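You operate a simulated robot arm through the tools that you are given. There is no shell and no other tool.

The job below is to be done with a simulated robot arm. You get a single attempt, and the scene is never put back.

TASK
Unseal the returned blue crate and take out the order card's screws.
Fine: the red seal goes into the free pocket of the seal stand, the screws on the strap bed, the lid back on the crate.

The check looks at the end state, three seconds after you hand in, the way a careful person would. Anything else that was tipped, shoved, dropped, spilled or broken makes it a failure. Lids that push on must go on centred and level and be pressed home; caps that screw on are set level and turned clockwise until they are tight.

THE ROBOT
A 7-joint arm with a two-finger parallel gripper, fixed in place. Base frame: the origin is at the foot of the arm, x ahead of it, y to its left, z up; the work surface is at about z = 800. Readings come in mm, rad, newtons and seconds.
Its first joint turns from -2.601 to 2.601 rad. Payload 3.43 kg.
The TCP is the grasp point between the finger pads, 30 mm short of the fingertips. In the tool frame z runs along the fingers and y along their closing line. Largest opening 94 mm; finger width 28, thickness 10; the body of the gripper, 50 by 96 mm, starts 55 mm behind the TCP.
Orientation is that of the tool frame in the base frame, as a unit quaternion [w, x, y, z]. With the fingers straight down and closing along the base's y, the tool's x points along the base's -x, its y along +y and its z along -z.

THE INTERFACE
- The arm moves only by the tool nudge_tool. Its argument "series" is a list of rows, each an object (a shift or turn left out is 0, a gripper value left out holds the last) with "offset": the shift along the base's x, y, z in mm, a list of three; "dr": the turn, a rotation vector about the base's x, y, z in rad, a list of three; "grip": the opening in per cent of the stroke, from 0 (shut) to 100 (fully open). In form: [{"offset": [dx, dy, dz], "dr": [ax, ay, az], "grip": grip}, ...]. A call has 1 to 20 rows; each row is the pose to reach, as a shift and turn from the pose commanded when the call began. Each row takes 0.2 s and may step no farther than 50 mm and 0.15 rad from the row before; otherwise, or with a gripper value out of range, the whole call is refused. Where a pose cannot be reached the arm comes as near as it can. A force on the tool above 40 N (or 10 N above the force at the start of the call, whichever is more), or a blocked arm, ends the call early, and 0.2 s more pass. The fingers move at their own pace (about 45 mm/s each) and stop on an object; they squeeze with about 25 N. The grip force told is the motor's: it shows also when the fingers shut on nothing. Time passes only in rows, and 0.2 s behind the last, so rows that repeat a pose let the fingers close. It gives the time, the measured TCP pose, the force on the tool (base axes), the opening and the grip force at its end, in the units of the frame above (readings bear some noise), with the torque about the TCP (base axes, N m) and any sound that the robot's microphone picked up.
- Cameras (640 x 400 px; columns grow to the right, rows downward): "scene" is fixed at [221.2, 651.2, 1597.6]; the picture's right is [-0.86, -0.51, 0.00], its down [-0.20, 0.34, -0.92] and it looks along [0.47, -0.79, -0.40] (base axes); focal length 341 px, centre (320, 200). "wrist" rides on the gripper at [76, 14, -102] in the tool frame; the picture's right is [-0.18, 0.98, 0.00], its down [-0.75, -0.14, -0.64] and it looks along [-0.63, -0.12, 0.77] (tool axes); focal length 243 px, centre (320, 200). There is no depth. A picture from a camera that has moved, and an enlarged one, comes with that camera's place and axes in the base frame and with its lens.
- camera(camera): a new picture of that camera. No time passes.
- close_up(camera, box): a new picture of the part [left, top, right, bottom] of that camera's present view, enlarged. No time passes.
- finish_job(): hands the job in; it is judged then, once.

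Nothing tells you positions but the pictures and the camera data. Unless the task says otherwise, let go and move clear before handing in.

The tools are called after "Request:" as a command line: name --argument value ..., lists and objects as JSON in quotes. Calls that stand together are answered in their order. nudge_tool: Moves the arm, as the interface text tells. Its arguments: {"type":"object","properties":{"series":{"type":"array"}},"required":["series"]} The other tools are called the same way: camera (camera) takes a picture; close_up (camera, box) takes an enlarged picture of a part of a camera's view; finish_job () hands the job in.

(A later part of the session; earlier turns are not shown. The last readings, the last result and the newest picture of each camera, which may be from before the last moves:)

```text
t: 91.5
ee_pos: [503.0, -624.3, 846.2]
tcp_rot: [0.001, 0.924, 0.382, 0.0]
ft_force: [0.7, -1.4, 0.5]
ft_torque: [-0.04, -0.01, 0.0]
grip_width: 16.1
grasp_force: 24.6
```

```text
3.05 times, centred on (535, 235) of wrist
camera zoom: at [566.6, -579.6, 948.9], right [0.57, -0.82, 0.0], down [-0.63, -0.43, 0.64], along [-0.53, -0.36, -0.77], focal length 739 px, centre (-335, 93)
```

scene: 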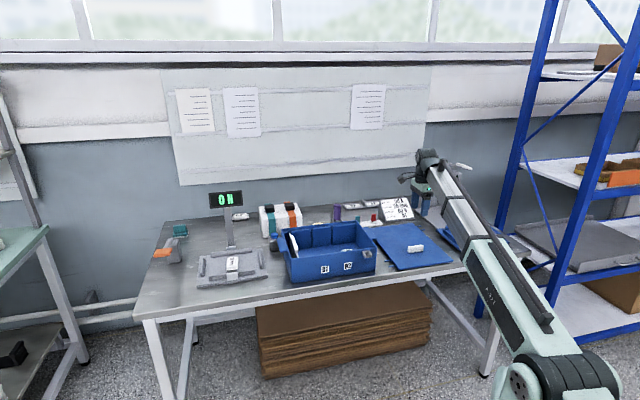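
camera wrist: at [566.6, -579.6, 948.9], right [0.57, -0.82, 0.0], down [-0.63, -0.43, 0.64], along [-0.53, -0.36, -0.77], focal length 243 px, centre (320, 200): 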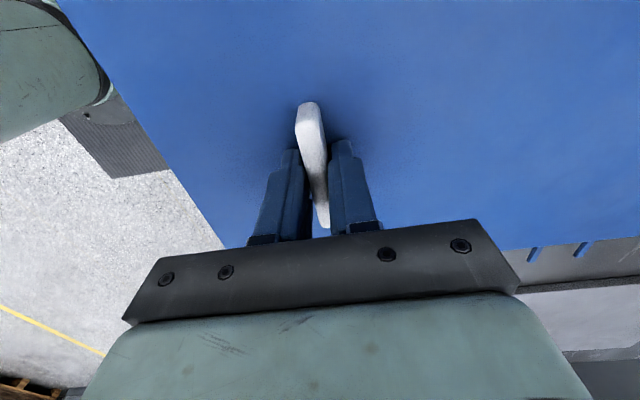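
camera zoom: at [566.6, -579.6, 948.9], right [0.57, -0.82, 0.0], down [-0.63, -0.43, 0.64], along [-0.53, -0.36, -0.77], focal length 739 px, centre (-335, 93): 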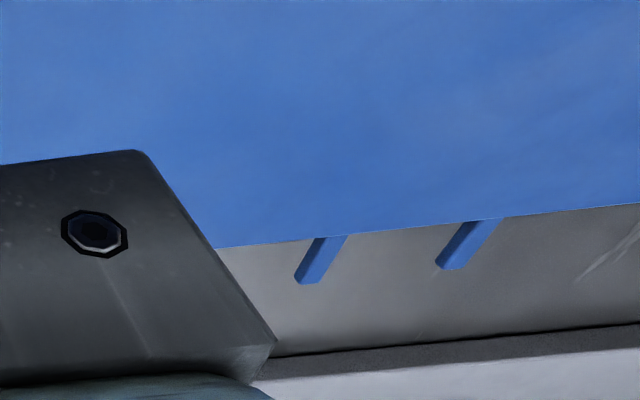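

The handle sits in the grip exactly as on the first lift. I'll lift the lid and carry it back over the crate while turning it to the original direction.

Request:
nudge_tool --series '[{"offset": [0, 0, 3]}, {"offset": [0, 0, 8]}, {"offset": [0, 0, 20]}, {"offset": [0, 0, 45]}, {"offset": [0, 0, 75]}, {"offset": [0, 0, 105]}, {"offset": [0, 0, 135]}, {"offset": [0, 0, 165]}, {"offset": [0, 0, 190]}, {"offset": [0, 0, 205]}, {"offset": [0, 0, 210]}, {"offset": [0, 0, 210]}]'

Request:
camera --camera "scene"

Request:
close_up --camera "wrist" --box '[260, 90, 380, 240]'

```text
t: 94.1
ee_pos: [502.3, -623.7, 1055.6]
tcp_rot: [0.001, 0.924, 0.383, 0.001]
ft_force: [-0.4, -0.7, -2.6]
ft_torque: [0.13, 0.11, 0.01]
grip_width: 16.0
grasp_force: 24.7
```

```text
taken
```

scene: 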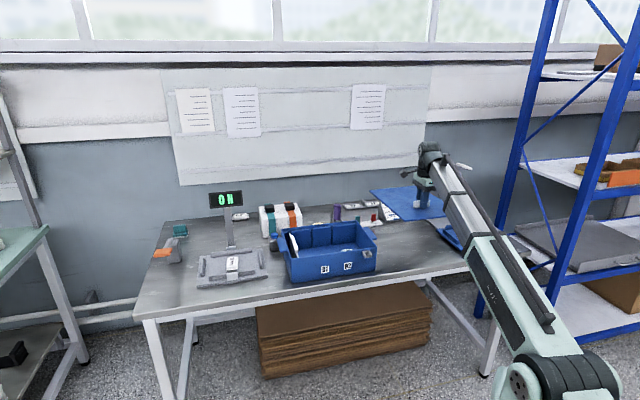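

```text
2.67 times, centred on (320, 165) of wrist
camera zoom: at [566.5, -579.6, 1158.9], right [0.57, -0.82, 0.0], down [-0.63, -0.43, 0.64], along [-0.53, -0.36, -0.77], focal length 647 px, centre (320, 293)
```

zoom: 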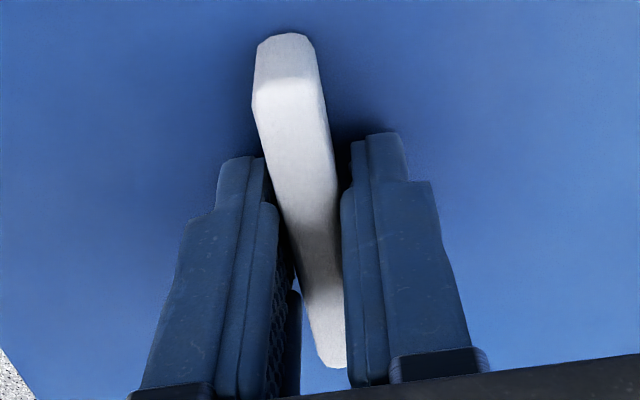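

Request:
nudge_tool --series '[{"offset": [8, 6, 0], "dr": [0, 0, 0.05]}, {"offset": [24, 17, 0], "dr": [0, 0, 0.14]}, {"offset": [44, 30, 0], "dr": [0, 0, 0.25]}, {"offset": [65, 45, 0], "dr": [0, 0, 0.37]}, {"offset": [87, 60, 0], "dr": [0, 0, 0.49]}, {"offset": [109, 75, 0], "dr": [0, 0, 0.61]}, {"offset": [131, 90, 0], "dr": [0, 0, 0.74]}, {"offset": [153, 105, 0], "dr": [0, 0, 0.87]}, {"offset": [175, 120, 0], "dr": [0, 0, 1.0]}, {"offset": [195, 134, 0], "dr": [0, 0, 1.13]}, {"offset": [214, 147, 0], "dr": [0, 0, 1.26]}, {"offset": [231, 159, 0], "dr": [0, 0, 1.38]}, {"offset": [243, 167, 0], "dr": [0, 0, 1.48]}, {"offset": [250, 172, 0], "dr": [0, 0, 1.55]}, {"offset": [251.4, 173, 0], "dr": [0, 0, 1.5708]}, {"offset": [251.4, 173, 0], "dr": [0, 0, 1.5708]}]'

Request:
camera --camera "wrist"

Request:
close_up --camera "scene" --box '[250, 170, 410, 290]'

```text
t: 97.5
ee_pos: [753.7, -449.0, 1056.4]
tcp_rot: [0.0, 0.382, 0.924, 0.002]
ft_force: [0.1, -0.2, -2.5]
ft_torque: [-0.1, 0.14, 0.06]
grip_width: 16.0
grasp_force: 24.9
```

```text
taken
camera wrist: at [710.4, -386.8, 1159.0], right [0.82, 0.57, 0.0], down [0.43, -0.63, 0.64], along [0.36, -0.53, -0.77], focal length 243 px, centre (320, 200)
```

wrist: 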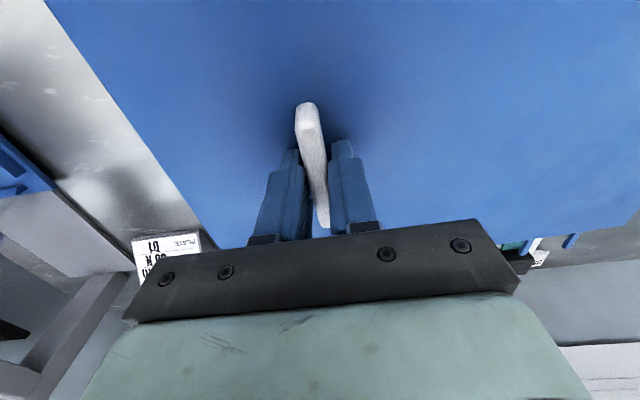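

```text
3.33 times, centred on (330, 230) of scene
camera zoom: at [221.2, 651.2, 1597.6], right [-0.86, -0.51, 0.0], down [-0.2, 0.34, -0.92], along [0.47, -0.79, -0.4], focal length 1137 px, centre (287, 100)
```

zoom: 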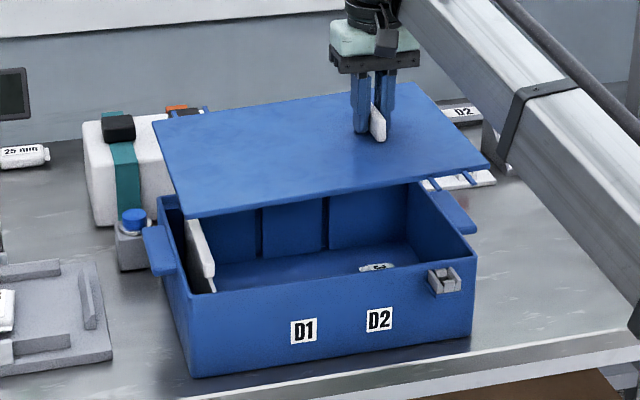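

The lid hangs about 3–4° low on its left side. I'll tilt the tool to counter that and make the lid level before lowering.

Request:
nudge_tool --series '[{"offset": [-0.3, -0.3, 0], "dr": [0.014, -0.014, 0]}, {"offset": [-0.5, -0.5, 0], "dr": [0.028, -0.028, 0]}, {"offset": [-0.7, -0.7, 0], "dr": [0.043, -0.043, 0]}, {"offset": [-0.7, -0.7, 0], "dr": [0.043, -0.043, 0]}, {"offset": [-0.7, -0.7, -40], "dr": [0.043, -0.043, 0]}, {"offset": [-0.7, -0.7, -60], "dr": [0.043, -0.043, 0]}, {"offset": [-0.7, -0.7, -60], "dr": [0.043, -0.043, 0]}]'

Request:
close_up --camera "scene" --box '[250, 170, 410, 290]'

Request:
camera --camera "wrist"

```text
t: 99.1
ee_pos: [752.9, -451.4, 997.0]
tcp_rot: [0.013, 0.381, 0.924, 0.029]
ft_force: [-0.1, -0.5, -2.6]
ft_torque: [-0.12, 0.11, 0.03]
grip_width: 16.3
grasp_force: 25.4
```

```text
3.33 times, centred on (330, 230) of scene
camera zoom: at [221.2, 651.2, 1597.6], right [-0.86, -0.51, 0.0], down [-0.2, 0.34, -0.92], along [0.47, -0.79, -0.4], focal length 1137 px, centre (287, 100)
```

zoom: 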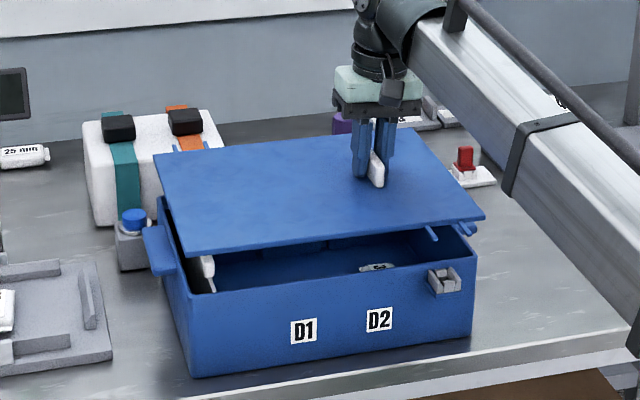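

```text
taken
camera wrist: at [705.2, -392.0, 1100.2], right [0.82, 0.56, 0.06], down [0.41, -0.66, 0.63], along [0.4, -0.49, -0.77], focal length 243 px, centre (320, 200)
```

wrist: 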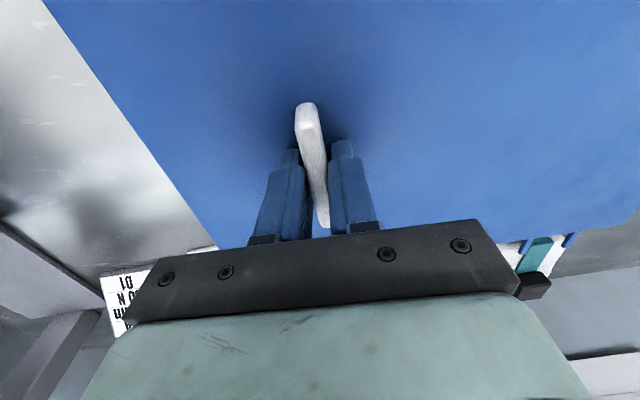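

The lid is level now. I'll lower it to about 12 mm above the seat and check alignment at the corners and arms.

Request:
nudge_tool --series '[{"offset": [0, 0, -12]}, {"offset": [0, 0, -24]}, {"offset": [0, 0, -33]}, {"offset": [0, 0, -38]}, {"offset": [0, 0, -38]}]'

Request:
close_up --camera "scene" --box '[265, 200, 395, 290]'

Request:
close_up --camera "scene" --box '[345, 225, 395, 265]'

Request:
close_up --camera "scene" --box '[265, 220, 315, 290]'

Request:
camera --camera "wrist"

```text
t: 100.3
ee_pos: [752.1, -451.5, 957.9]
tcp_rot: [0.012, 0.383, 0.923, 0.029]
ft_force: [0.3, 0.2, -2.3]
ft_torque: [-0.12, 0.1, -0.02]
grip_width: 16.2
grasp_force: 24.7
```

```text
4.44 times, centred on (330, 245) of scene
camera zoom: at [221.2, 651.2, 1597.6], right [-0.86, -0.51, 0.0], down [-0.2, 0.34, -0.92], along [0.47, -0.79, -0.4], focal length 1516 px, centre (276, 0)
```

zoom: 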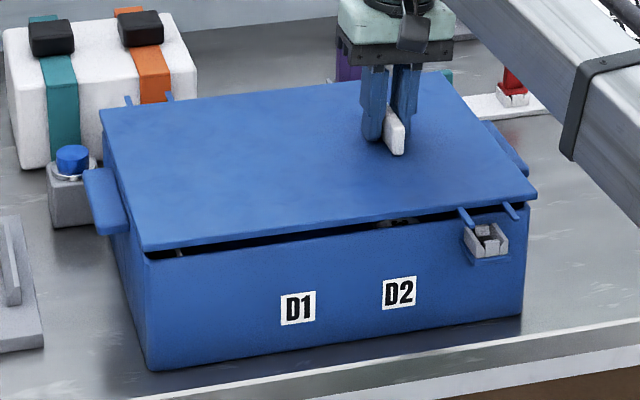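

```text
10.00 times, centred on (370, 245) of scene
camera zoom: at [221.2, 651.2, 1597.6], right [-0.86, -0.51, 0.0], down [-0.2, 0.34, -0.92], along [0.47, -0.79, -0.4], focal length 3411 px, centre (-180, -250)
```

zoom: 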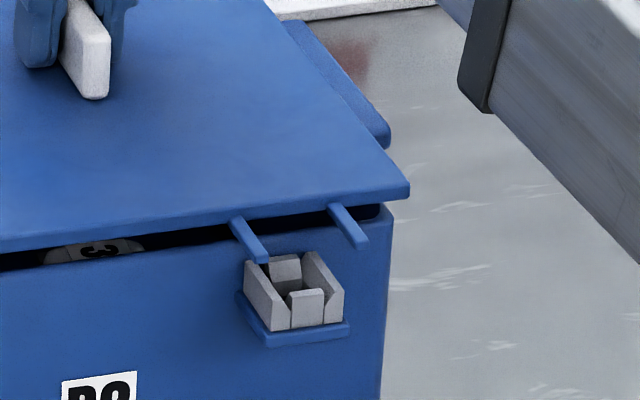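

```text
5.71 times, centred on (290, 255) of scene
camera zoom: at [221.2, 651.2, 1597.6], right [-0.86, -0.51, 0.0], down [-0.2, 0.34, -0.92], along [0.47, -0.79, -0.4], focal length 1949 px, centre (491, -114)
```

zoom: 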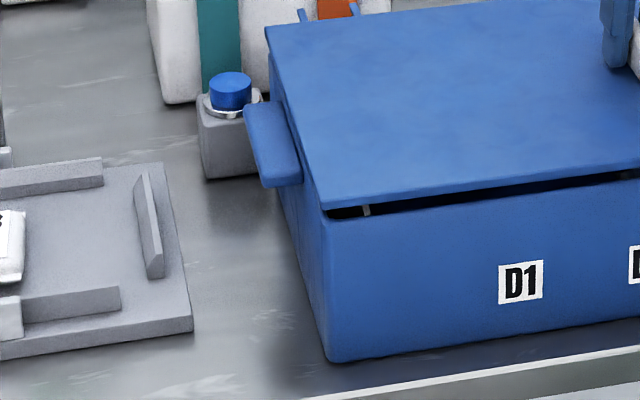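

```text
taken
camera wrist: at [705.1, -391.9, 1061.6], right [0.82, 0.56, 0.06], down [0.41, -0.66, 0.63], along [0.4, -0.5, -0.77], focal length 243 px, centre (320, 200)
```

wrist: 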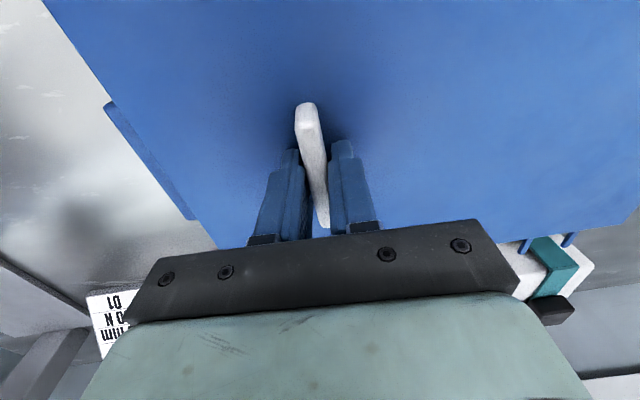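

Request:
close_up --camera "scene" --box '[350, 235, 390, 265]'

Request:
close_up --camera "scene" --box '[270, 210, 390, 290]'

```text
13.33 times, centred on (370, 250) of scene
camera zoom: at [221.2, 651.2, 1597.6], right [-0.86, -0.51, 0.0], down [-0.2, 0.34, -0.92], along [0.47, -0.79, -0.4], focal length 4548 px, centre (-347, -467)
```

zoom: 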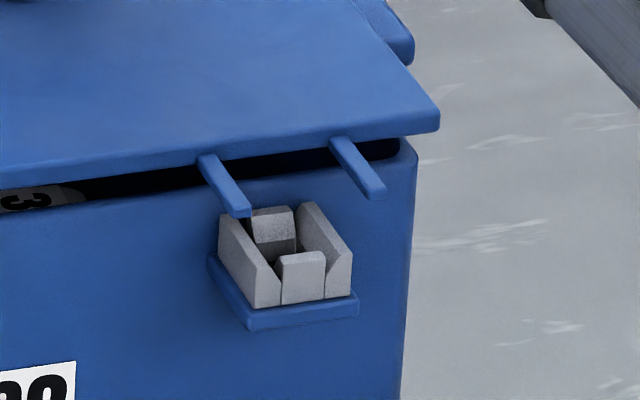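

```text
5.00 times, centred on (330, 250) of scene
camera zoom: at [221.2, 651.2, 1597.6], right [-0.86, -0.51, 0.0], down [-0.2, 0.34, -0.92], along [0.47, -0.79, -0.4], focal length 1705 px, centre (270, -50)
```

zoom: 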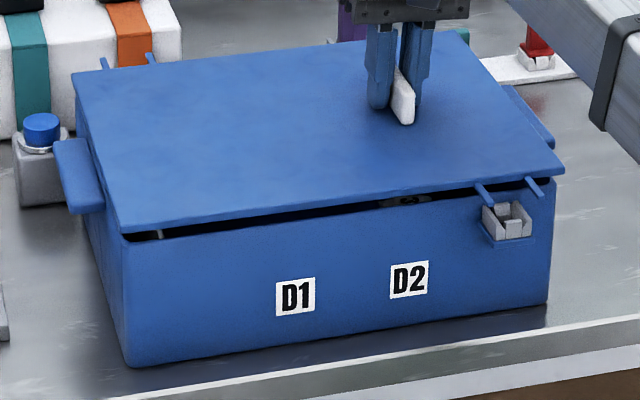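

Compared with the original pictures, the lid is level and within about 0.5 mm of its original place. I'll lower it onto the crate slowly.

Request:
nudge_tool --series '[{"offset": [0.35, 0.35, -3]}, {"offset": [0.35, 0.35, -5]}, {"offset": [0.35, 0.35, -7]}, {"offset": [0.35, 0.35, -8]}, {"offset": [0.35, 0.35, -8]}]'

Request:
close_up --camera "scene" --box '[350, 235, 390, 265]'

Request:
close_up --camera "scene" --box '[270, 210, 390, 290]'

```text
t: 101.5
ee_pos: [753.5, -449.8, 950.8]
tcp_rot: [0.012, 0.382, 0.924, 0.028]
ft_force: [-0.8, 0.2, -2.5]
ft_torque: [-0.1, 0.12, -0.01]
grip_width: 16.1
grasp_force: 25.3
```

```text
13.33 times, centred on (370, 250) of scene
camera zoom: at [221.2, 651.2, 1597.6], right [-0.86, -0.51, 0.0], down [-0.2, 0.34, -0.92], along [0.47, -0.79, -0.4], focal length 4548 px, centre (-347, -467)
```

zoom: 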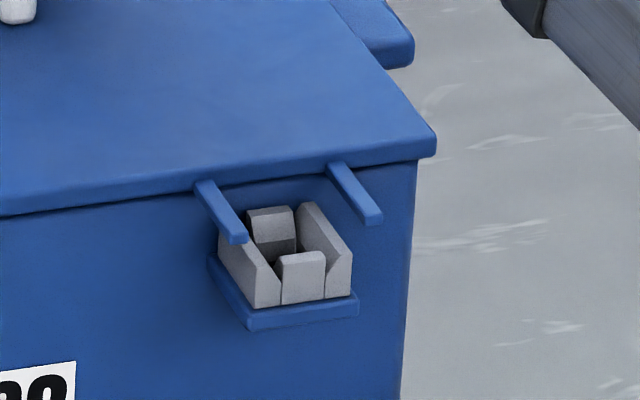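

```text
5.00 times, centred on (330, 250) of scene
camera zoom: at [221.2, 651.2, 1597.6], right [-0.86, -0.51, 0.0], down [-0.2, 0.34, -0.92], along [0.47, -0.79, -0.4], focal length 1705 px, centre (270, -50)
```

zoom: 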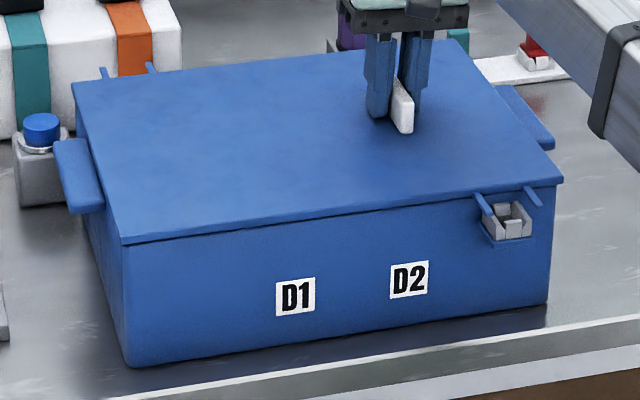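

Almost home. I'll continue in small steps and watch the force.

Request:
nudge_tool --series '[{"offset": [0, 0, -1]}, {"offset": [0, 0, -2]}, {"offset": [0, 0, -2.5]}, {"offset": [0, 0, -2.5]}]'

Request:
close_up --camera "scene" --box '[350, 235, 390, 265]'

Request:
close_up --camera "scene" --box '[270, 210, 390, 290]'

```text
t: 102.5
ee_pos: [754.0, -449.4, 948.9]
tcp_rot: [0.012, 0.382, 0.924, 0.028]
ft_force: [1.6, 0.3, 13.0]
ft_torque: [0.3, 0.5, -0.02]
grip_width: 16.3
grasp_force: 24.7
```

```text
13.33 times, centred on (370, 250) of scene
camera zoom: at [221.2, 651.2, 1597.6], right [-0.86, -0.51, 0.0], down [-0.2, 0.34, -0.92], along [0.47, -0.79, -0.4], focal length 4548 px, centre (-347, -467)
```

zoom: 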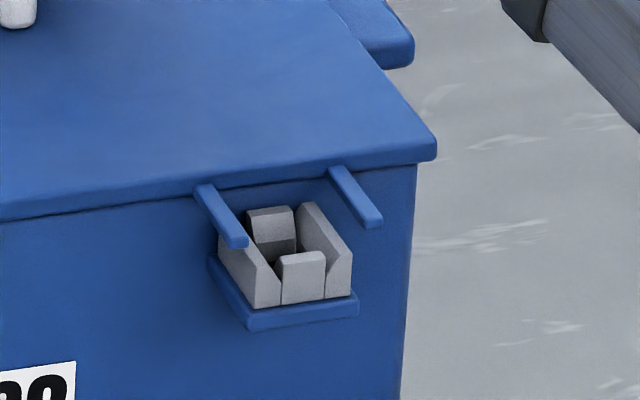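

```text
5.00 times, centred on (330, 250) of scene
camera zoom: at [221.2, 651.2, 1597.6], right [-0.86, -0.51, 0.0], down [-0.2, 0.34, -0.92], along [0.47, -0.79, -0.4], focal length 1705 px, centre (270, -50)
```

zoom: 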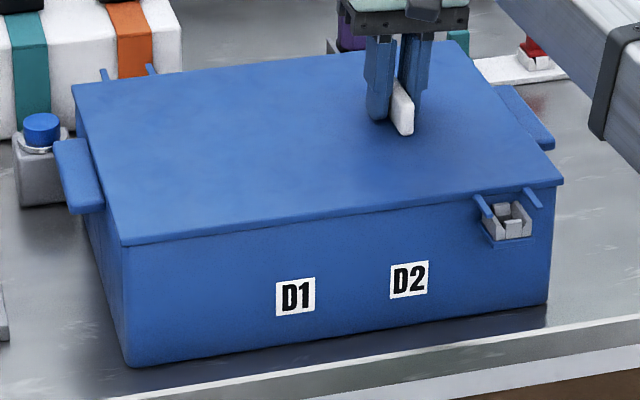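

The lid has landed in its original position with 13 N of contact. I'll release the handle, rise, straighten the tool, and then press the lid home at several points with closed fingers.

Request:
nudge_tool --series '[{"offset": [0, 0, 0.5]}, {"offset": [0, 0, 0.5], "grip": 45}, {"offset": [0, 0, 0.5], "grip": 45}, {"offset": [0, 0, 0.5], "grip": 45}, {"offset": [0, 0, 8], "grip": 45}, {"offset": [0, 0, 25], "grip": 45}, {"offset": [0, 0, 50], "grip": 45}, {"offset": [0, 0, 70], "grip": 45}, {"offset": [0, 0, 70], "dr": [-0.021, 0.021, 0], "grip": 45}, {"offset": [0, 0, 70], "dr": [-0.043, 0.043, 0], "grip": 45}, {"offset": [0, 0, 70], "dr": [-0.043, 0.043, 0], "grip": 45}]'

Request:
camera --camera "wrist"

Request:
close_up --camera "scene" --box '[270, 210, 390, 290]'

Request:
close_up --camera "scene" --box '[350, 235, 390, 265]'

Request:
close_up --camera "scene" --box '[270, 235, 330, 285]'

```text
t: 104.9
ee_pos: [753.2, -451.5, 1018.6]
tcp_rot: [0.0, 0.383, 0.924, 0.002]
ft_force: [0.8, 0.3, 0.0]
ft_torque: [-0.04, 0.01, -0.04]
grip_width: 42.4
grasp_force: 0.0
```

```text
taken
camera wrist: at [709.9, -387.2, 1120.8], right [0.83, 0.56, 0.0], down [0.43, -0.63, 0.64], along [0.36, -0.53, -0.77], focal length 243 px, centre (320, 200)
```

wrist: 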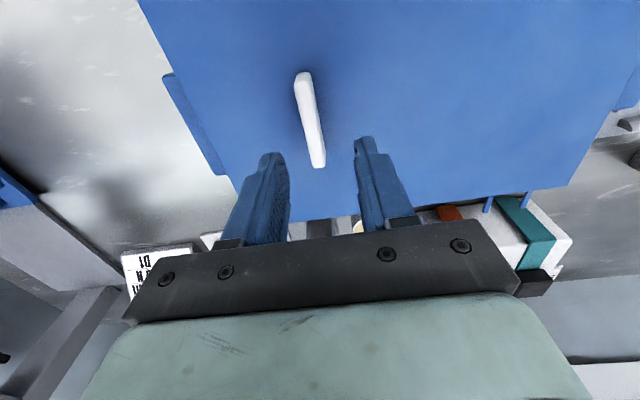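

```text
5.00 times, centred on (330, 250) of scene
camera zoom: at [221.2, 651.2, 1597.6], right [-0.86, -0.51, 0.0], down [-0.2, 0.34, -0.92], along [0.47, -0.79, -0.4], focal length 1705 px, centre (270, -50)
```

zoom: 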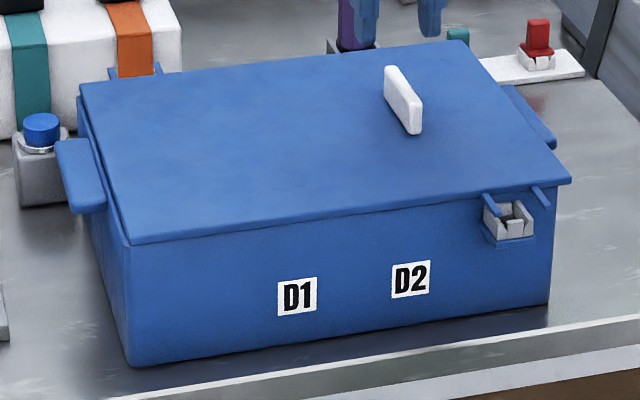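

```text
13.33 times, centred on (370, 250) of scene
camera zoom: at [221.2, 651.2, 1597.6], right [-0.86, -0.51, 0.0], down [-0.2, 0.34, -0.92], along [0.47, -0.79, -0.4], focal length 4548 px, centre (-347, -467)
```

zoom: 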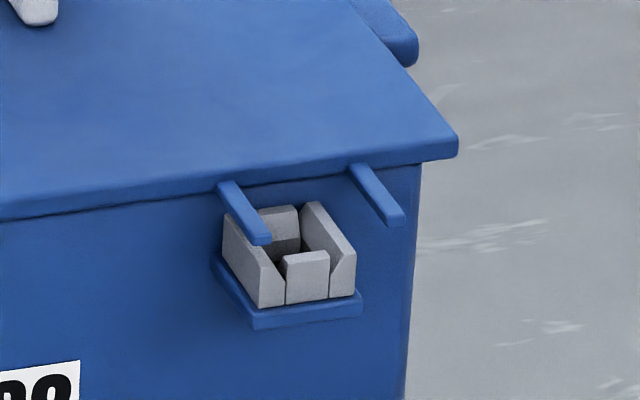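

```text
8.00 times, centred on (300, 260) of scene
camera zoom: at [221.2, 651.2, 1597.6], right [-0.86, -0.51, 0.0], down [-0.2, 0.34, -0.92], along [0.47, -0.79, -0.4], focal length 2728 px, centre (480, -280)
```

zoom: 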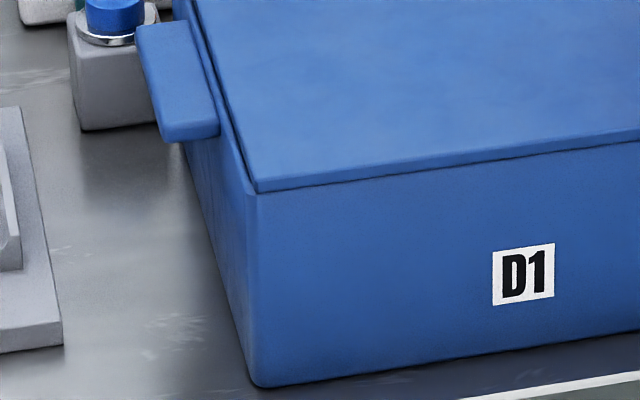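

On release the lid was dragged about 6 mm to the right (and the crate moved roughly 1 mm), so it's no longer centred. I'll measure exactly where the handle is before nudging it back gently.

Request:
close_up --camera "wrist" --box '[270, 60, 350, 180]'

Request:
close_up --camera "wrist" --box '[440, 80, 640, 240]'

Request:
close_up --camera "scene" --box '[280, 205, 320, 235]'

```text
3.33 times, centred on (310, 120) of wrist
camera zoom: at [709.9, -387.2, 1120.8], right [0.83, 0.56, 0.0], down [0.43, -0.63, 0.64], along [0.36, -0.53, -0.77], focal length 809 px, centre (353, 467)
```

zoom: 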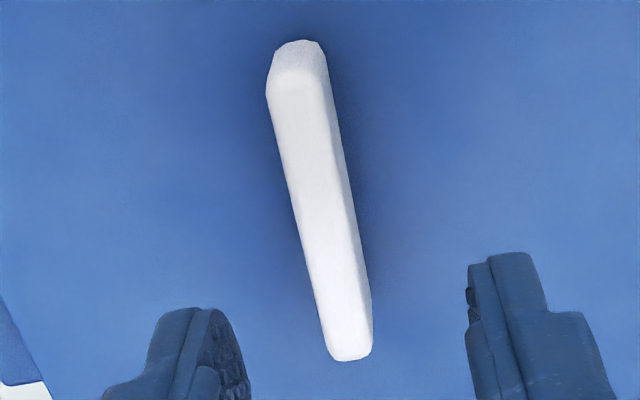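

```text
2.50 times, centred on (540, 160) of wrist
camera zoom: at [709.9, -387.2, 1120.8], right [0.83, 0.56, 0.0], down [0.43, -0.63, 0.64], along [0.36, -0.53, -0.77], focal length 606 px, centre (-230, 300)
```

zoom: 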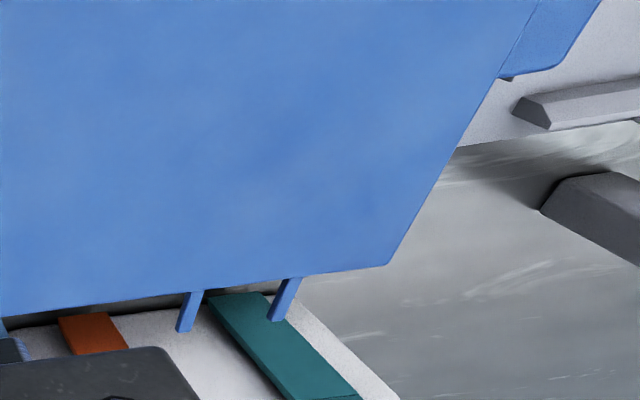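

```text
13.33 times, centred on (300, 220) of scene
camera zoom: at [221.2, 651.2, 1597.6], right [-0.86, -0.51, 0.0], down [-0.2, 0.34, -0.92], along [0.47, -0.79, -0.4], focal length 4548 px, centre (587, -67)
```

zoom: 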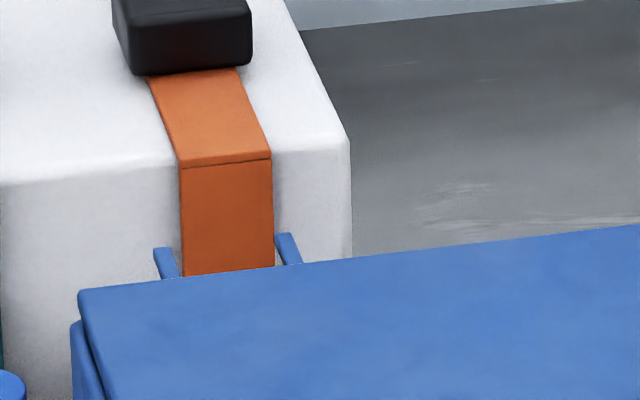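

The handle sits about 6.6 mm right of the tool, and the lid is roughly 5.5 mm off-centre on the crate. I'll go down with the fingers loosely around the handle, without squeezing, so I can push the lid back in a controlled way.

Request:
nudge_tool --series '[{"offset": [-4.65, -4.75, 0], "grip": 35}, {"offset": [-4.65, -4.75, -20], "grip": 35}, {"offset": [-4.65, -4.75, -40], "grip": 35}, {"offset": [-4.65, -4.75, -58], "grip": 35}, {"offset": [-4.65, -4.75, -68], "grip": 35}, {"offset": [-4.65, -4.75, -68], "grip": 30}, {"offset": [-4.65, -4.75, -68], "grip": 25}, {"offset": [-4.65, -4.75, -68], "grip": 21}, {"offset": [-4.65, -4.75, -68], "grip": 19.5}, {"offset": [-4.65, -4.75, -68], "grip": 19.5}]'

Request:
close_up --camera "scene" --box '[350, 235, 390, 265]'

Request:
close_up --camera "wrist" --box '[260, 90, 380, 240]'

```text
t: 107.1
ee_pos: [748.6, -455.6, 949.9]
tcp_rot: [0.001, 0.383, 0.924, 0.0]
ft_force: [-0.3, 0.0, -0.3]
ft_torque: [0.01, -0.02, 0.01]
grip_width: 18.1
grasp_force: 0.0
```

```text
13.33 times, centred on (370, 250) of scene
camera zoom: at [221.2, 651.2, 1597.6], right [-0.86, -0.51, 0.0], down [-0.2, 0.34, -0.92], along [0.47, -0.79, -0.4], focal length 4548 px, centre (-347, -467)
```

zoom: 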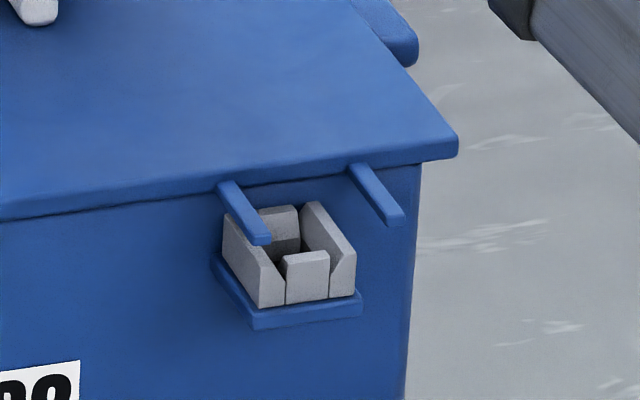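

```text
2.67 times, centred on (320, 165) of wrist
camera zoom: at [705.5, -392.3, 1052.3], right [0.82, 0.57, 0.0], down [0.43, -0.63, 0.64], along [0.36, -0.53, -0.77], focal length 647 px, centre (320, 293)
```

zoom: 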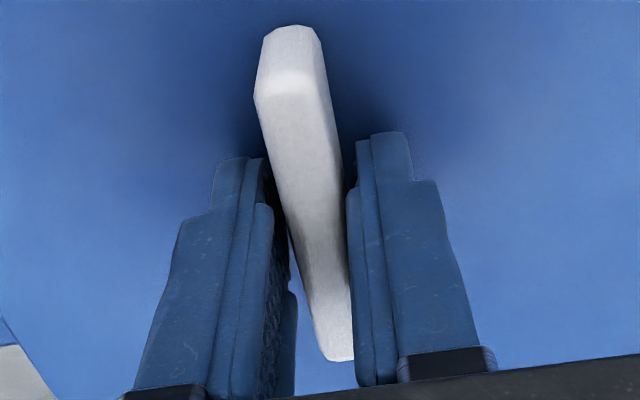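

The fingers are loosely around the handle with no force. Now I'll push the lid back to the left in small steps.

Request:
nudge_tool --series '[{"offset": [0.7, 0.7, 0]}, {"offset": [1.4, 1.4, 0]}, {"offset": [2.1, 2.1, 0]}, {"offset": [2.8, 2.8, 0]}, {"offset": [3.5, 3.5, 0]}, {"offset": [4.0, 4.0, 0]}, {"offset": [4.0, 4.0, 0]}]'

Request:
close_up --camera "scene" --box '[350, 235, 390, 265]'

Request:
close_up --camera "scene" --box '[270, 210, 390, 290]'

```text
t: 108.7
ee_pos: [753.7, -451.0, 950.1]
tcp_rot: [0.0, 0.382, 0.924, 0.002]
ft_force: [-0.2, -1.0, 0.5]
ft_torque: [-0.01, -0.01, 0.02]
grip_width: 18.4
grasp_force: 0.4
```

```text
13.33 times, centred on (370, 250) of scene
camera zoom: at [221.2, 651.2, 1597.6], right [-0.86, -0.51, 0.0], down [-0.2, 0.34, -0.92], along [0.47, -0.79, -0.4], focal length 4548 px, centre (-347, -467)
```

zoom: 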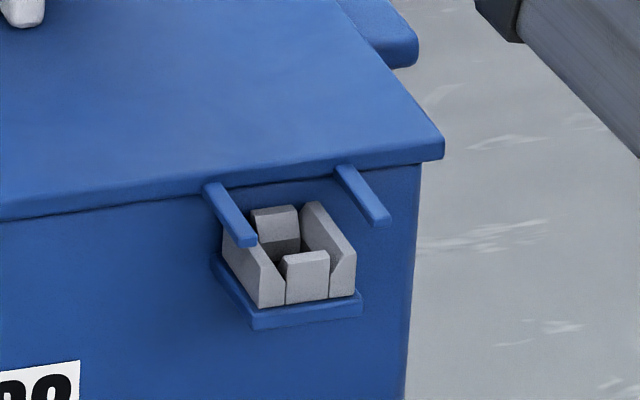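

```text
5.00 times, centred on (330, 250) of scene
camera zoom: at [221.2, 651.2, 1597.6], right [-0.86, -0.51, 0.0], down [-0.2, 0.34, -0.92], along [0.47, -0.79, -0.4], focal length 1705 px, centre (270, -50)
```

zoom: 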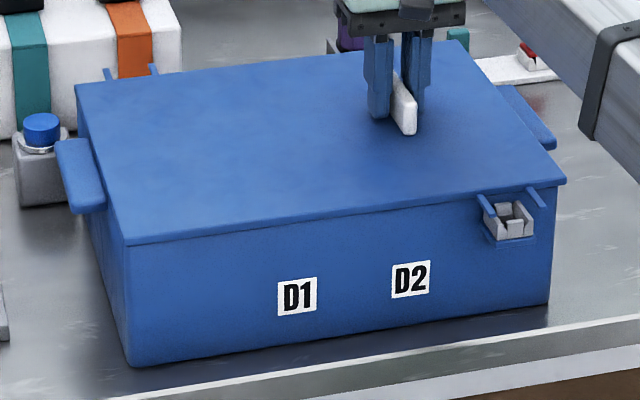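

Moving nicely and the crate stayed put. About 1.5 mm is left.

Request:
nudge_tool --series '[{"offset": [0.5, 0.5, 0]}, {"offset": [1.1, 1.1, 0]}, {"offset": [1.1, 1.1, 0]}]'

Request:
close_up --camera "scene" --box '[350, 235, 390, 265]'

Request:
close_up --camera "scene" --box '[270, 235, 330, 285]'

Request:
close_up --camera "scene" --box '[270, 210, 390, 290]'

```text
t: 109.5
ee_pos: [754.3, -450.9, 951.3]
tcp_rot: [0.0, 0.383, 0.924, 0.001]
ft_force: [-1.3, -0.5, 0.1]
ft_torque: [-0.05, -0.01, 0.05]
grip_width: 18.9
grasp_force: 0.0
```

```text
13.33 times, centred on (370, 250) of scene
camera zoom: at [221.2, 651.2, 1597.6], right [-0.86, -0.51, 0.0], down [-0.2, 0.34, -0.92], along [0.47, -0.79, -0.4], focal length 4548 px, centre (-347, -467)
```

zoom: 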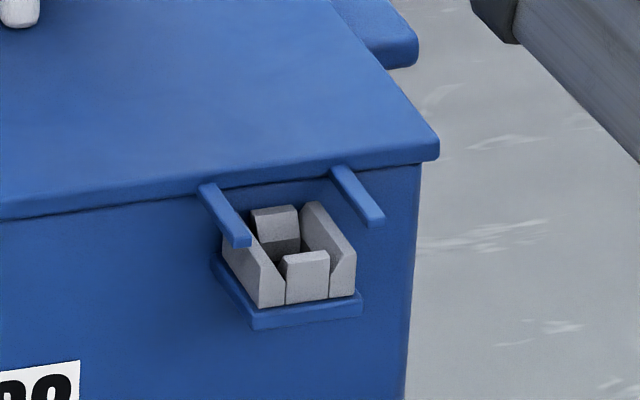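

```text
8.00 times, centred on (300, 260) of scene
camera zoom: at [221.2, 651.2, 1597.6], right [-0.86, -0.51, 0.0], down [-0.2, 0.34, -0.92], along [0.47, -0.79, -0.4], focal length 2728 px, centre (480, -280)
```

zoom: 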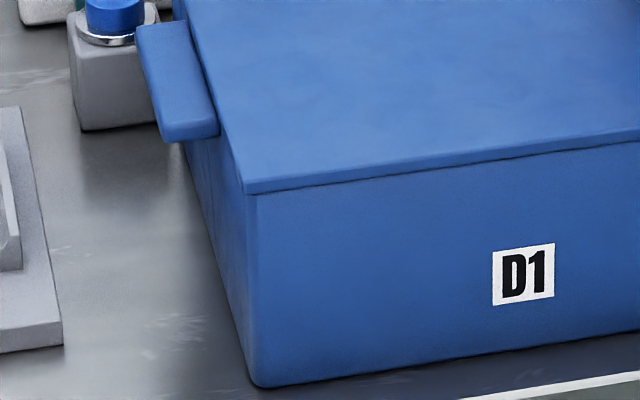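

```text
5.00 times, centred on (330, 250) of scene
camera zoom: at [221.2, 651.2, 1597.6], right [-0.86, -0.51, 0.0], down [-0.2, 0.34, -0.92], along [0.47, -0.79, -0.4], focal length 1705 px, centre (270, -50)
```

zoom: 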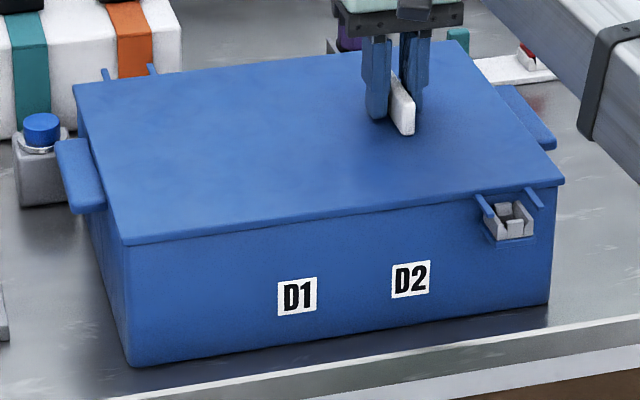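

The lid is now back in its original relation to the crate. I'll back the finger off slightly, open in small steps, and rise.

Request:
nudge_tool --series '[{"offset": [-0.5, -0.5, 0]}, {"offset": [-0.7, -0.7, 0]}, {"offset": [-0.7, -0.7, 0], "grip": 22}, {"offset": [-0.7, -0.7, 0], "grip": 26}, {"offset": [-0.7, -0.7, 0], "grip": 32}, {"offset": [-0.7, -0.7, 0], "grip": 40}, {"offset": [-0.7, -0.7, 0], "grip": 40}, {"offset": [-0.7, -0.7, 10], "grip": 40}, {"offset": [-0.7, -0.7, 30], "grip": 40}, {"offset": [-0.7, -0.7, 55], "grip": 40}, {"offset": [-0.7, -0.7, 55], "grip": 40}]'

Request:
close_up --camera "scene" --box '[350, 235, 390, 265]'

Request:
close_up --camera "scene" --box '[270, 210, 390, 290]'

Request:
camera --camera "wrist"

```text
t: 111.9
ee_pos: [754.4, -451.7, 1005.4]
tcp_rot: [-0.001, 0.382, 0.924, 0.001]
ft_force: [1.2, 0.5, 0.3]
ft_torque: [-0.06, 0.01, 0.03]
grip_width: 37.6
grasp_force: 0.1
```

```text
13.33 times, centred on (370, 250) of scene
camera zoom: at [221.2, 651.2, 1597.6], right [-0.86, -0.51, 0.0], down [-0.2, 0.34, -0.92], along [0.47, -0.79, -0.4], focal length 4548 px, centre (-347, -467)
```

zoom: 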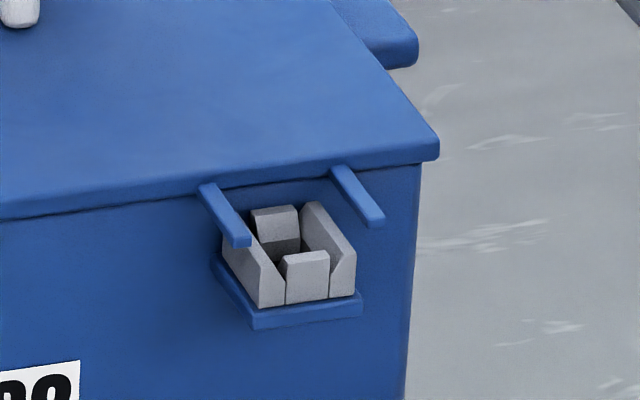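

```text
5.00 times, centred on (330, 250) of scene
camera zoom: at [221.2, 651.2, 1597.6], right [-0.86, -0.51, 0.0], down [-0.2, 0.34, -0.92], along [0.47, -0.79, -0.4], focal length 1705 px, centre (270, -50)
```

zoom: 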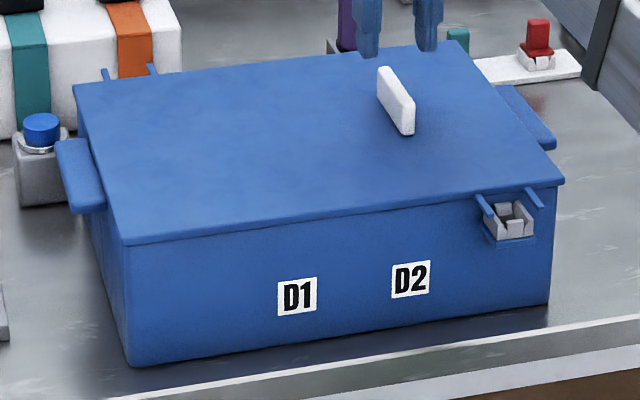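

```text
taken
camera wrist: at [710.1, -387.8, 1107.8], right [0.82, 0.57, 0.0], down [0.43, -0.63, 0.64], along [0.36, -0.53, -0.77], focal length 243 px, centre (320, 200)
```

wrist: 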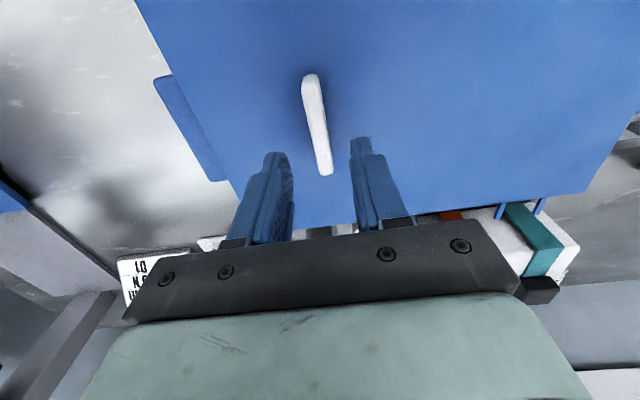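

The lid stayed centred this time. Now I'll close the fingers and press the lid gently home, first on its left half, which could be slightly high.

Request:
nudge_tool --series '[{"offset": [27, 26, 0], "grip": 0}, {"offset": [54, 51, 0]}, {"offset": [81, 77, 0]}, {"offset": [108, 102, 0]}, {"offset": [135, 128, 0]}, {"offset": [135, 128, -20]}, {"offset": [135, 128, -40]}, {"offset": [135, 128, -53]}, {"offset": [135, 128, -56]}, {"offset": [135, 128, -56]}]'

Request:
close_up --camera "scene" --box '[270, 210, 390, 290]'

```text
t: 114.1
ee_pos: [887.9, -324.1, 948.3]
tcp_rot: [-0.001, 0.383, 0.924, 0.001]
ft_force: [0.8, 0.4, 0.8]
ft_torque: [-0.01, 0.0, -0.03]
grip_width: 0.1
grasp_force: 25.3
```

```text
5.00 times, centred on (330, 250) of scene
camera zoom: at [221.2, 651.2, 1597.6], right [-0.86, -0.51, 0.0], down [-0.2, 0.34, -0.92], along [0.47, -0.79, -0.4], focal length 1705 px, centre (270, -50)
```

zoom: 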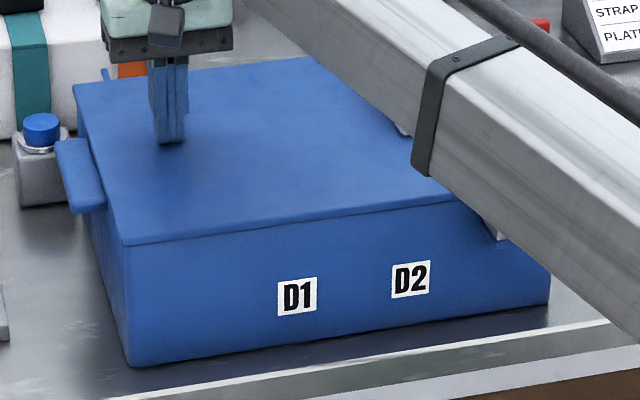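

Request:
nudge_tool --series '[{"offset": [0, 0, -1]}, {"offset": [0, 0, -2]}, {"offset": [0, 0, -3]}, {"offset": [0, 0, -4]}, {"offset": [0, 0, -4]}]'

```text
t: 115.3
ee_pos: [888.3, -324.5, 948.7]
tcp_rot: [0.002, 0.383, 0.924, 0.002]
ft_force: [3.8, -5.0, 39.3]
ft_torque: [-0.02, 0.03, 0.12]
grip_width: 0.0
grasp_force: 25.4
```

That's about 39 N of downward push. I'll rise and compare the lid with its original height.

Request:
nudge_tool --series '[{"offset": [0, 0, 1]}, {"offset": [0, 0, 3]}, {"offset": [0, 0, 15]}, {"offset": [0, 0, 40]}, {"offset": [0, 0, 40]}]'

Request:
close_up --camera "scene" --box '[260, 190, 420, 290]'

Request:
close_up --camera "scene" --box '[270, 235, 330, 285]'

Request:
camera --camera "wrist"

```text
t: 116.5
ee_pos: [887.1, -323.3, 985.7]
tcp_rot: [-0.001, 0.383, 0.924, 0.001]
ft_force: [-0.6, -0.8, 1.2]
ft_torque: [0.0, 0.0, -0.02]
grip_width: 0.0
grasp_force: 24.6
```

```text
4.00 times, centred on (340, 240) of scene
camera zoom: at [221.2, 651.2, 1597.6], right [-0.86, -0.51, 0.0], down [-0.2, 0.34, -0.92], along [0.47, -0.79, -0.4], focal length 1364 px, centre (240, 40)
```

zoom: 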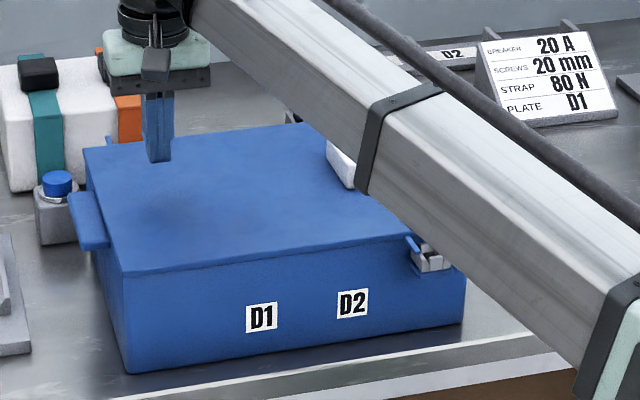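

```text
8.00 times, centred on (300, 260) of scene
camera zoom: at [221.2, 651.2, 1597.6], right [-0.86, -0.51, 0.0], down [-0.2, 0.34, -0.92], along [0.47, -0.79, -0.4], focal length 2728 px, centre (480, -280)
```

zoom: 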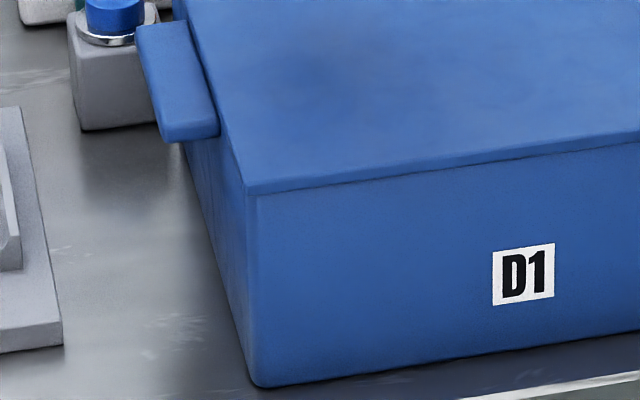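

```text
taken
camera wrist: at [844.4, -259.6, 1087.4], right [0.82, 0.57, 0.0], down [0.43, -0.63, 0.64], along [0.36, -0.53, -0.77], focal length 243 px, centre (320, 200)
```

wrist: 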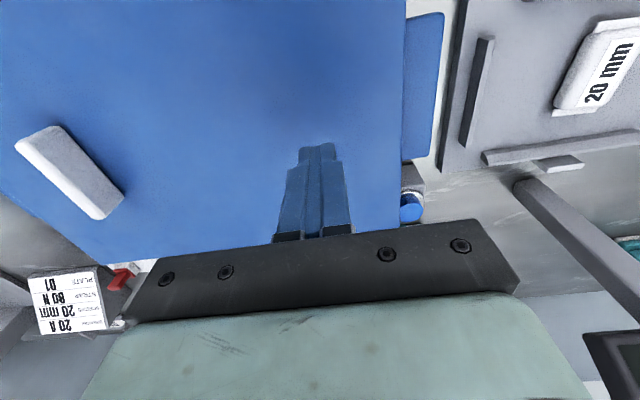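

The lid height matches the original picture and didn't move when pressed, so the left side is home. I'll press the right side too as a check, passing high over the handle.

Request:
nudge_tool --series '[{"offset": [0, 0, 30]}, {"offset": [-25, -25, 35]}, {"offset": [-57, -57, 35]}, {"offset": [-90, -90, 35]}, {"offset": [-123, -123, 35]}, {"offset": [-155, -155, 35]}, {"offset": [-176.7, -176.7, 35]}, {"offset": [-176.7, -176.7, 10]}, {"offset": [-176.7, -176.7, -15]}, {"offset": [-176.7, -176.7, -32]}, {"offset": [-176.7, -176.7, -36]}, {"offset": [-176.7, -176.7, -36]}]'

Request:
nudge_tool --series '[{"offset": [0, 0, -1]}, {"offset": [0, 0, -2]}, {"offset": [0, 0, -3]}, {"offset": [0, 0, -3]}]'

```text
t: 119.1
ee_pos: [710.1, -500.6, 949.1]
tcp_rot: [0.0, 0.383, 0.924, 0.0]
ft_force: [0.4, 0.3, 1.0]
ft_torque: [0.0, 0.05, 0.02]
grip_width: 0.0
grasp_force: 25.2
```

```text
t: 120.1
ee_pos: [711.4, -499.7, 947.9]
tcp_rot: [0.002, 0.382, 0.924, 0.001]
ft_force: [-1.4, -3.2, 29.2]
ft_torque: [-0.03, 0.13, 0.03]
grip_width: 0.1
grasp_force: 24.7
```

Both sides give the same force at the same height, so the lid is level and home. I'll rise clear and inspect everything.

Request:
nudge_tool --series '[{"offset": [0, 0, 1]}, {"offset": [0, 0, 4]}, {"offset": [0, 0, 20]}, {"offset": [0, 0, 50]}, {"offset": [-20, -25, 90]}, {"offset": [-40, -60, 120]}, {"offset": [-55, -95, 130]}, {"offset": [-55, -125, 130]}, {"offset": [-55, -125, 130]}]'

Request:
camera --camera "scene"

Request:
close_up --camera "scene" --box '[260, 190, 420, 290]'

Request:
close_up --camera "scene" --box '[140, 180, 300, 300]'

Request:
close_up --camera "scene" --box '[350, 235, 390, 265]'

Request:
close_up --camera "scene" --box '[355, 200, 395, 230]'

Request:
camera --camera "wrist"

```text
refused: row 5 steps farther than a row can; nothing moved
```

```text
taken
```

scene: 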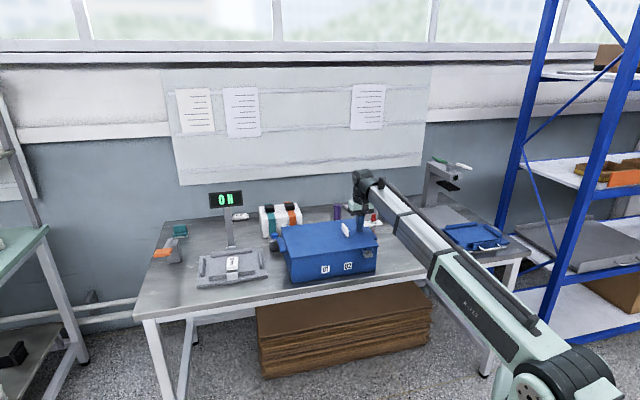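

```text
4.00 times, centred on (340, 240) of scene
camera zoom: at [221.2, 651.2, 1597.6], right [-0.86, -0.51, 0.0], down [-0.2, 0.34, -0.92], along [0.47, -0.79, -0.4], focal length 1364 px, centre (240, 40)
```

zoom: 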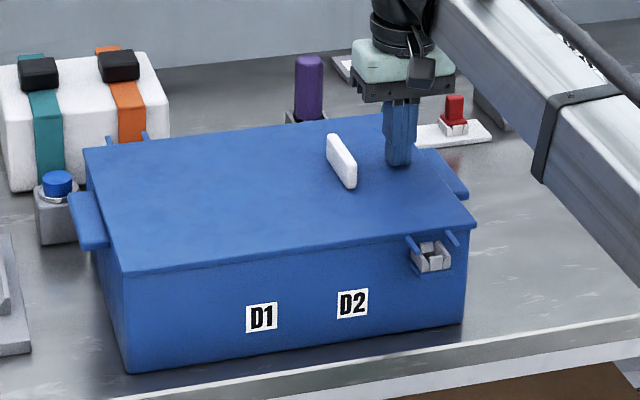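

```text
3.33 times, centred on (220, 240) of scene
camera zoom: at [221.2, 651.2, 1597.6], right [-0.86, -0.51, 0.0], down [-0.2, 0.34, -0.92], along [0.47, -0.79, -0.4], focal length 1137 px, centre (653, 67)
```

zoom: 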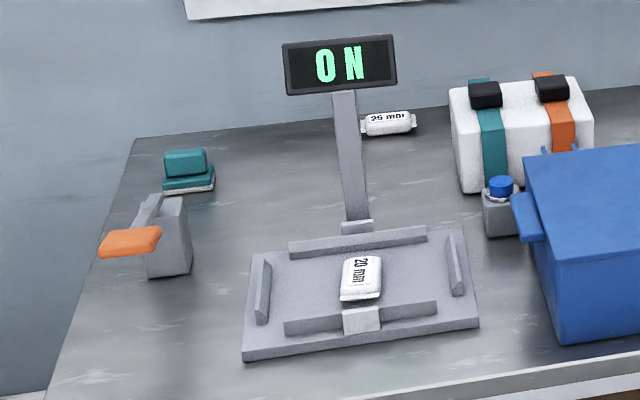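

```text
13.33 times, centred on (370, 250) of scene
camera zoom: at [221.2, 651.2, 1597.6], right [-0.86, -0.51, 0.0], down [-0.2, 0.34, -0.92], along [0.47, -0.79, -0.4], focal length 4548 px, centre (-347, -467)
```

zoom: 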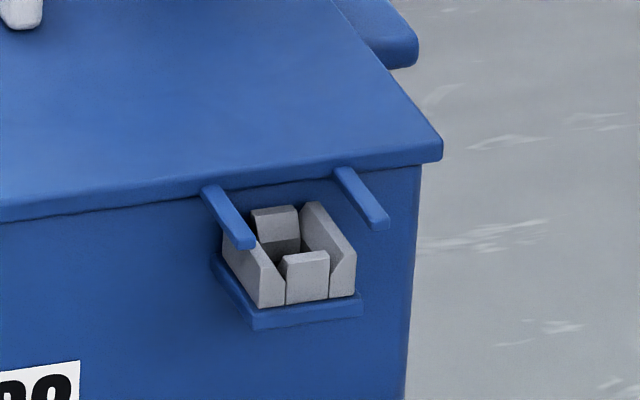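

```text
13.33 times, centred on (375, 215) of scene
camera zoom: at [221.2, 651.2, 1597.6], right [-0.86, -0.51, 0.0], down [-0.2, 0.34, -0.92], along [0.47, -0.79, -0.4], focal length 4548 px, centre (-413, 0)
```

zoom: 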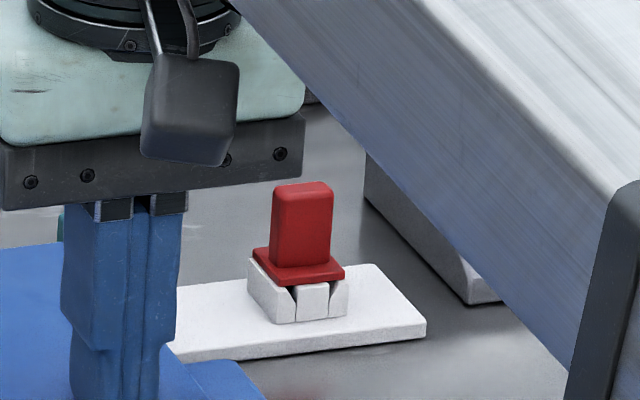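

```text
taken
camera wrist: at [667.2, -436.3, 1050.1], right [0.83, 0.56, 0.0], down [0.43, -0.63, 0.64], along [0.36, -0.53, -0.77], focal length 243 px, centre (320, 200)
```

wrist: 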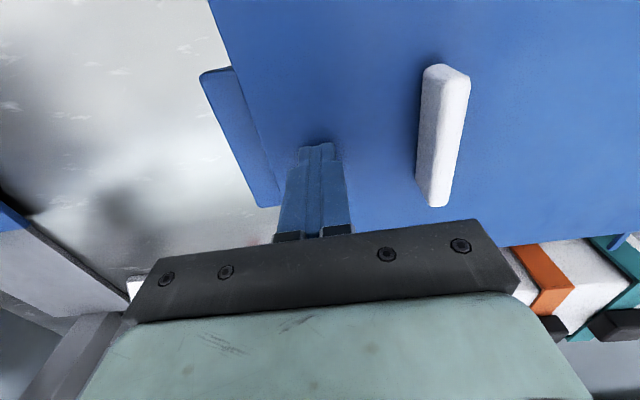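

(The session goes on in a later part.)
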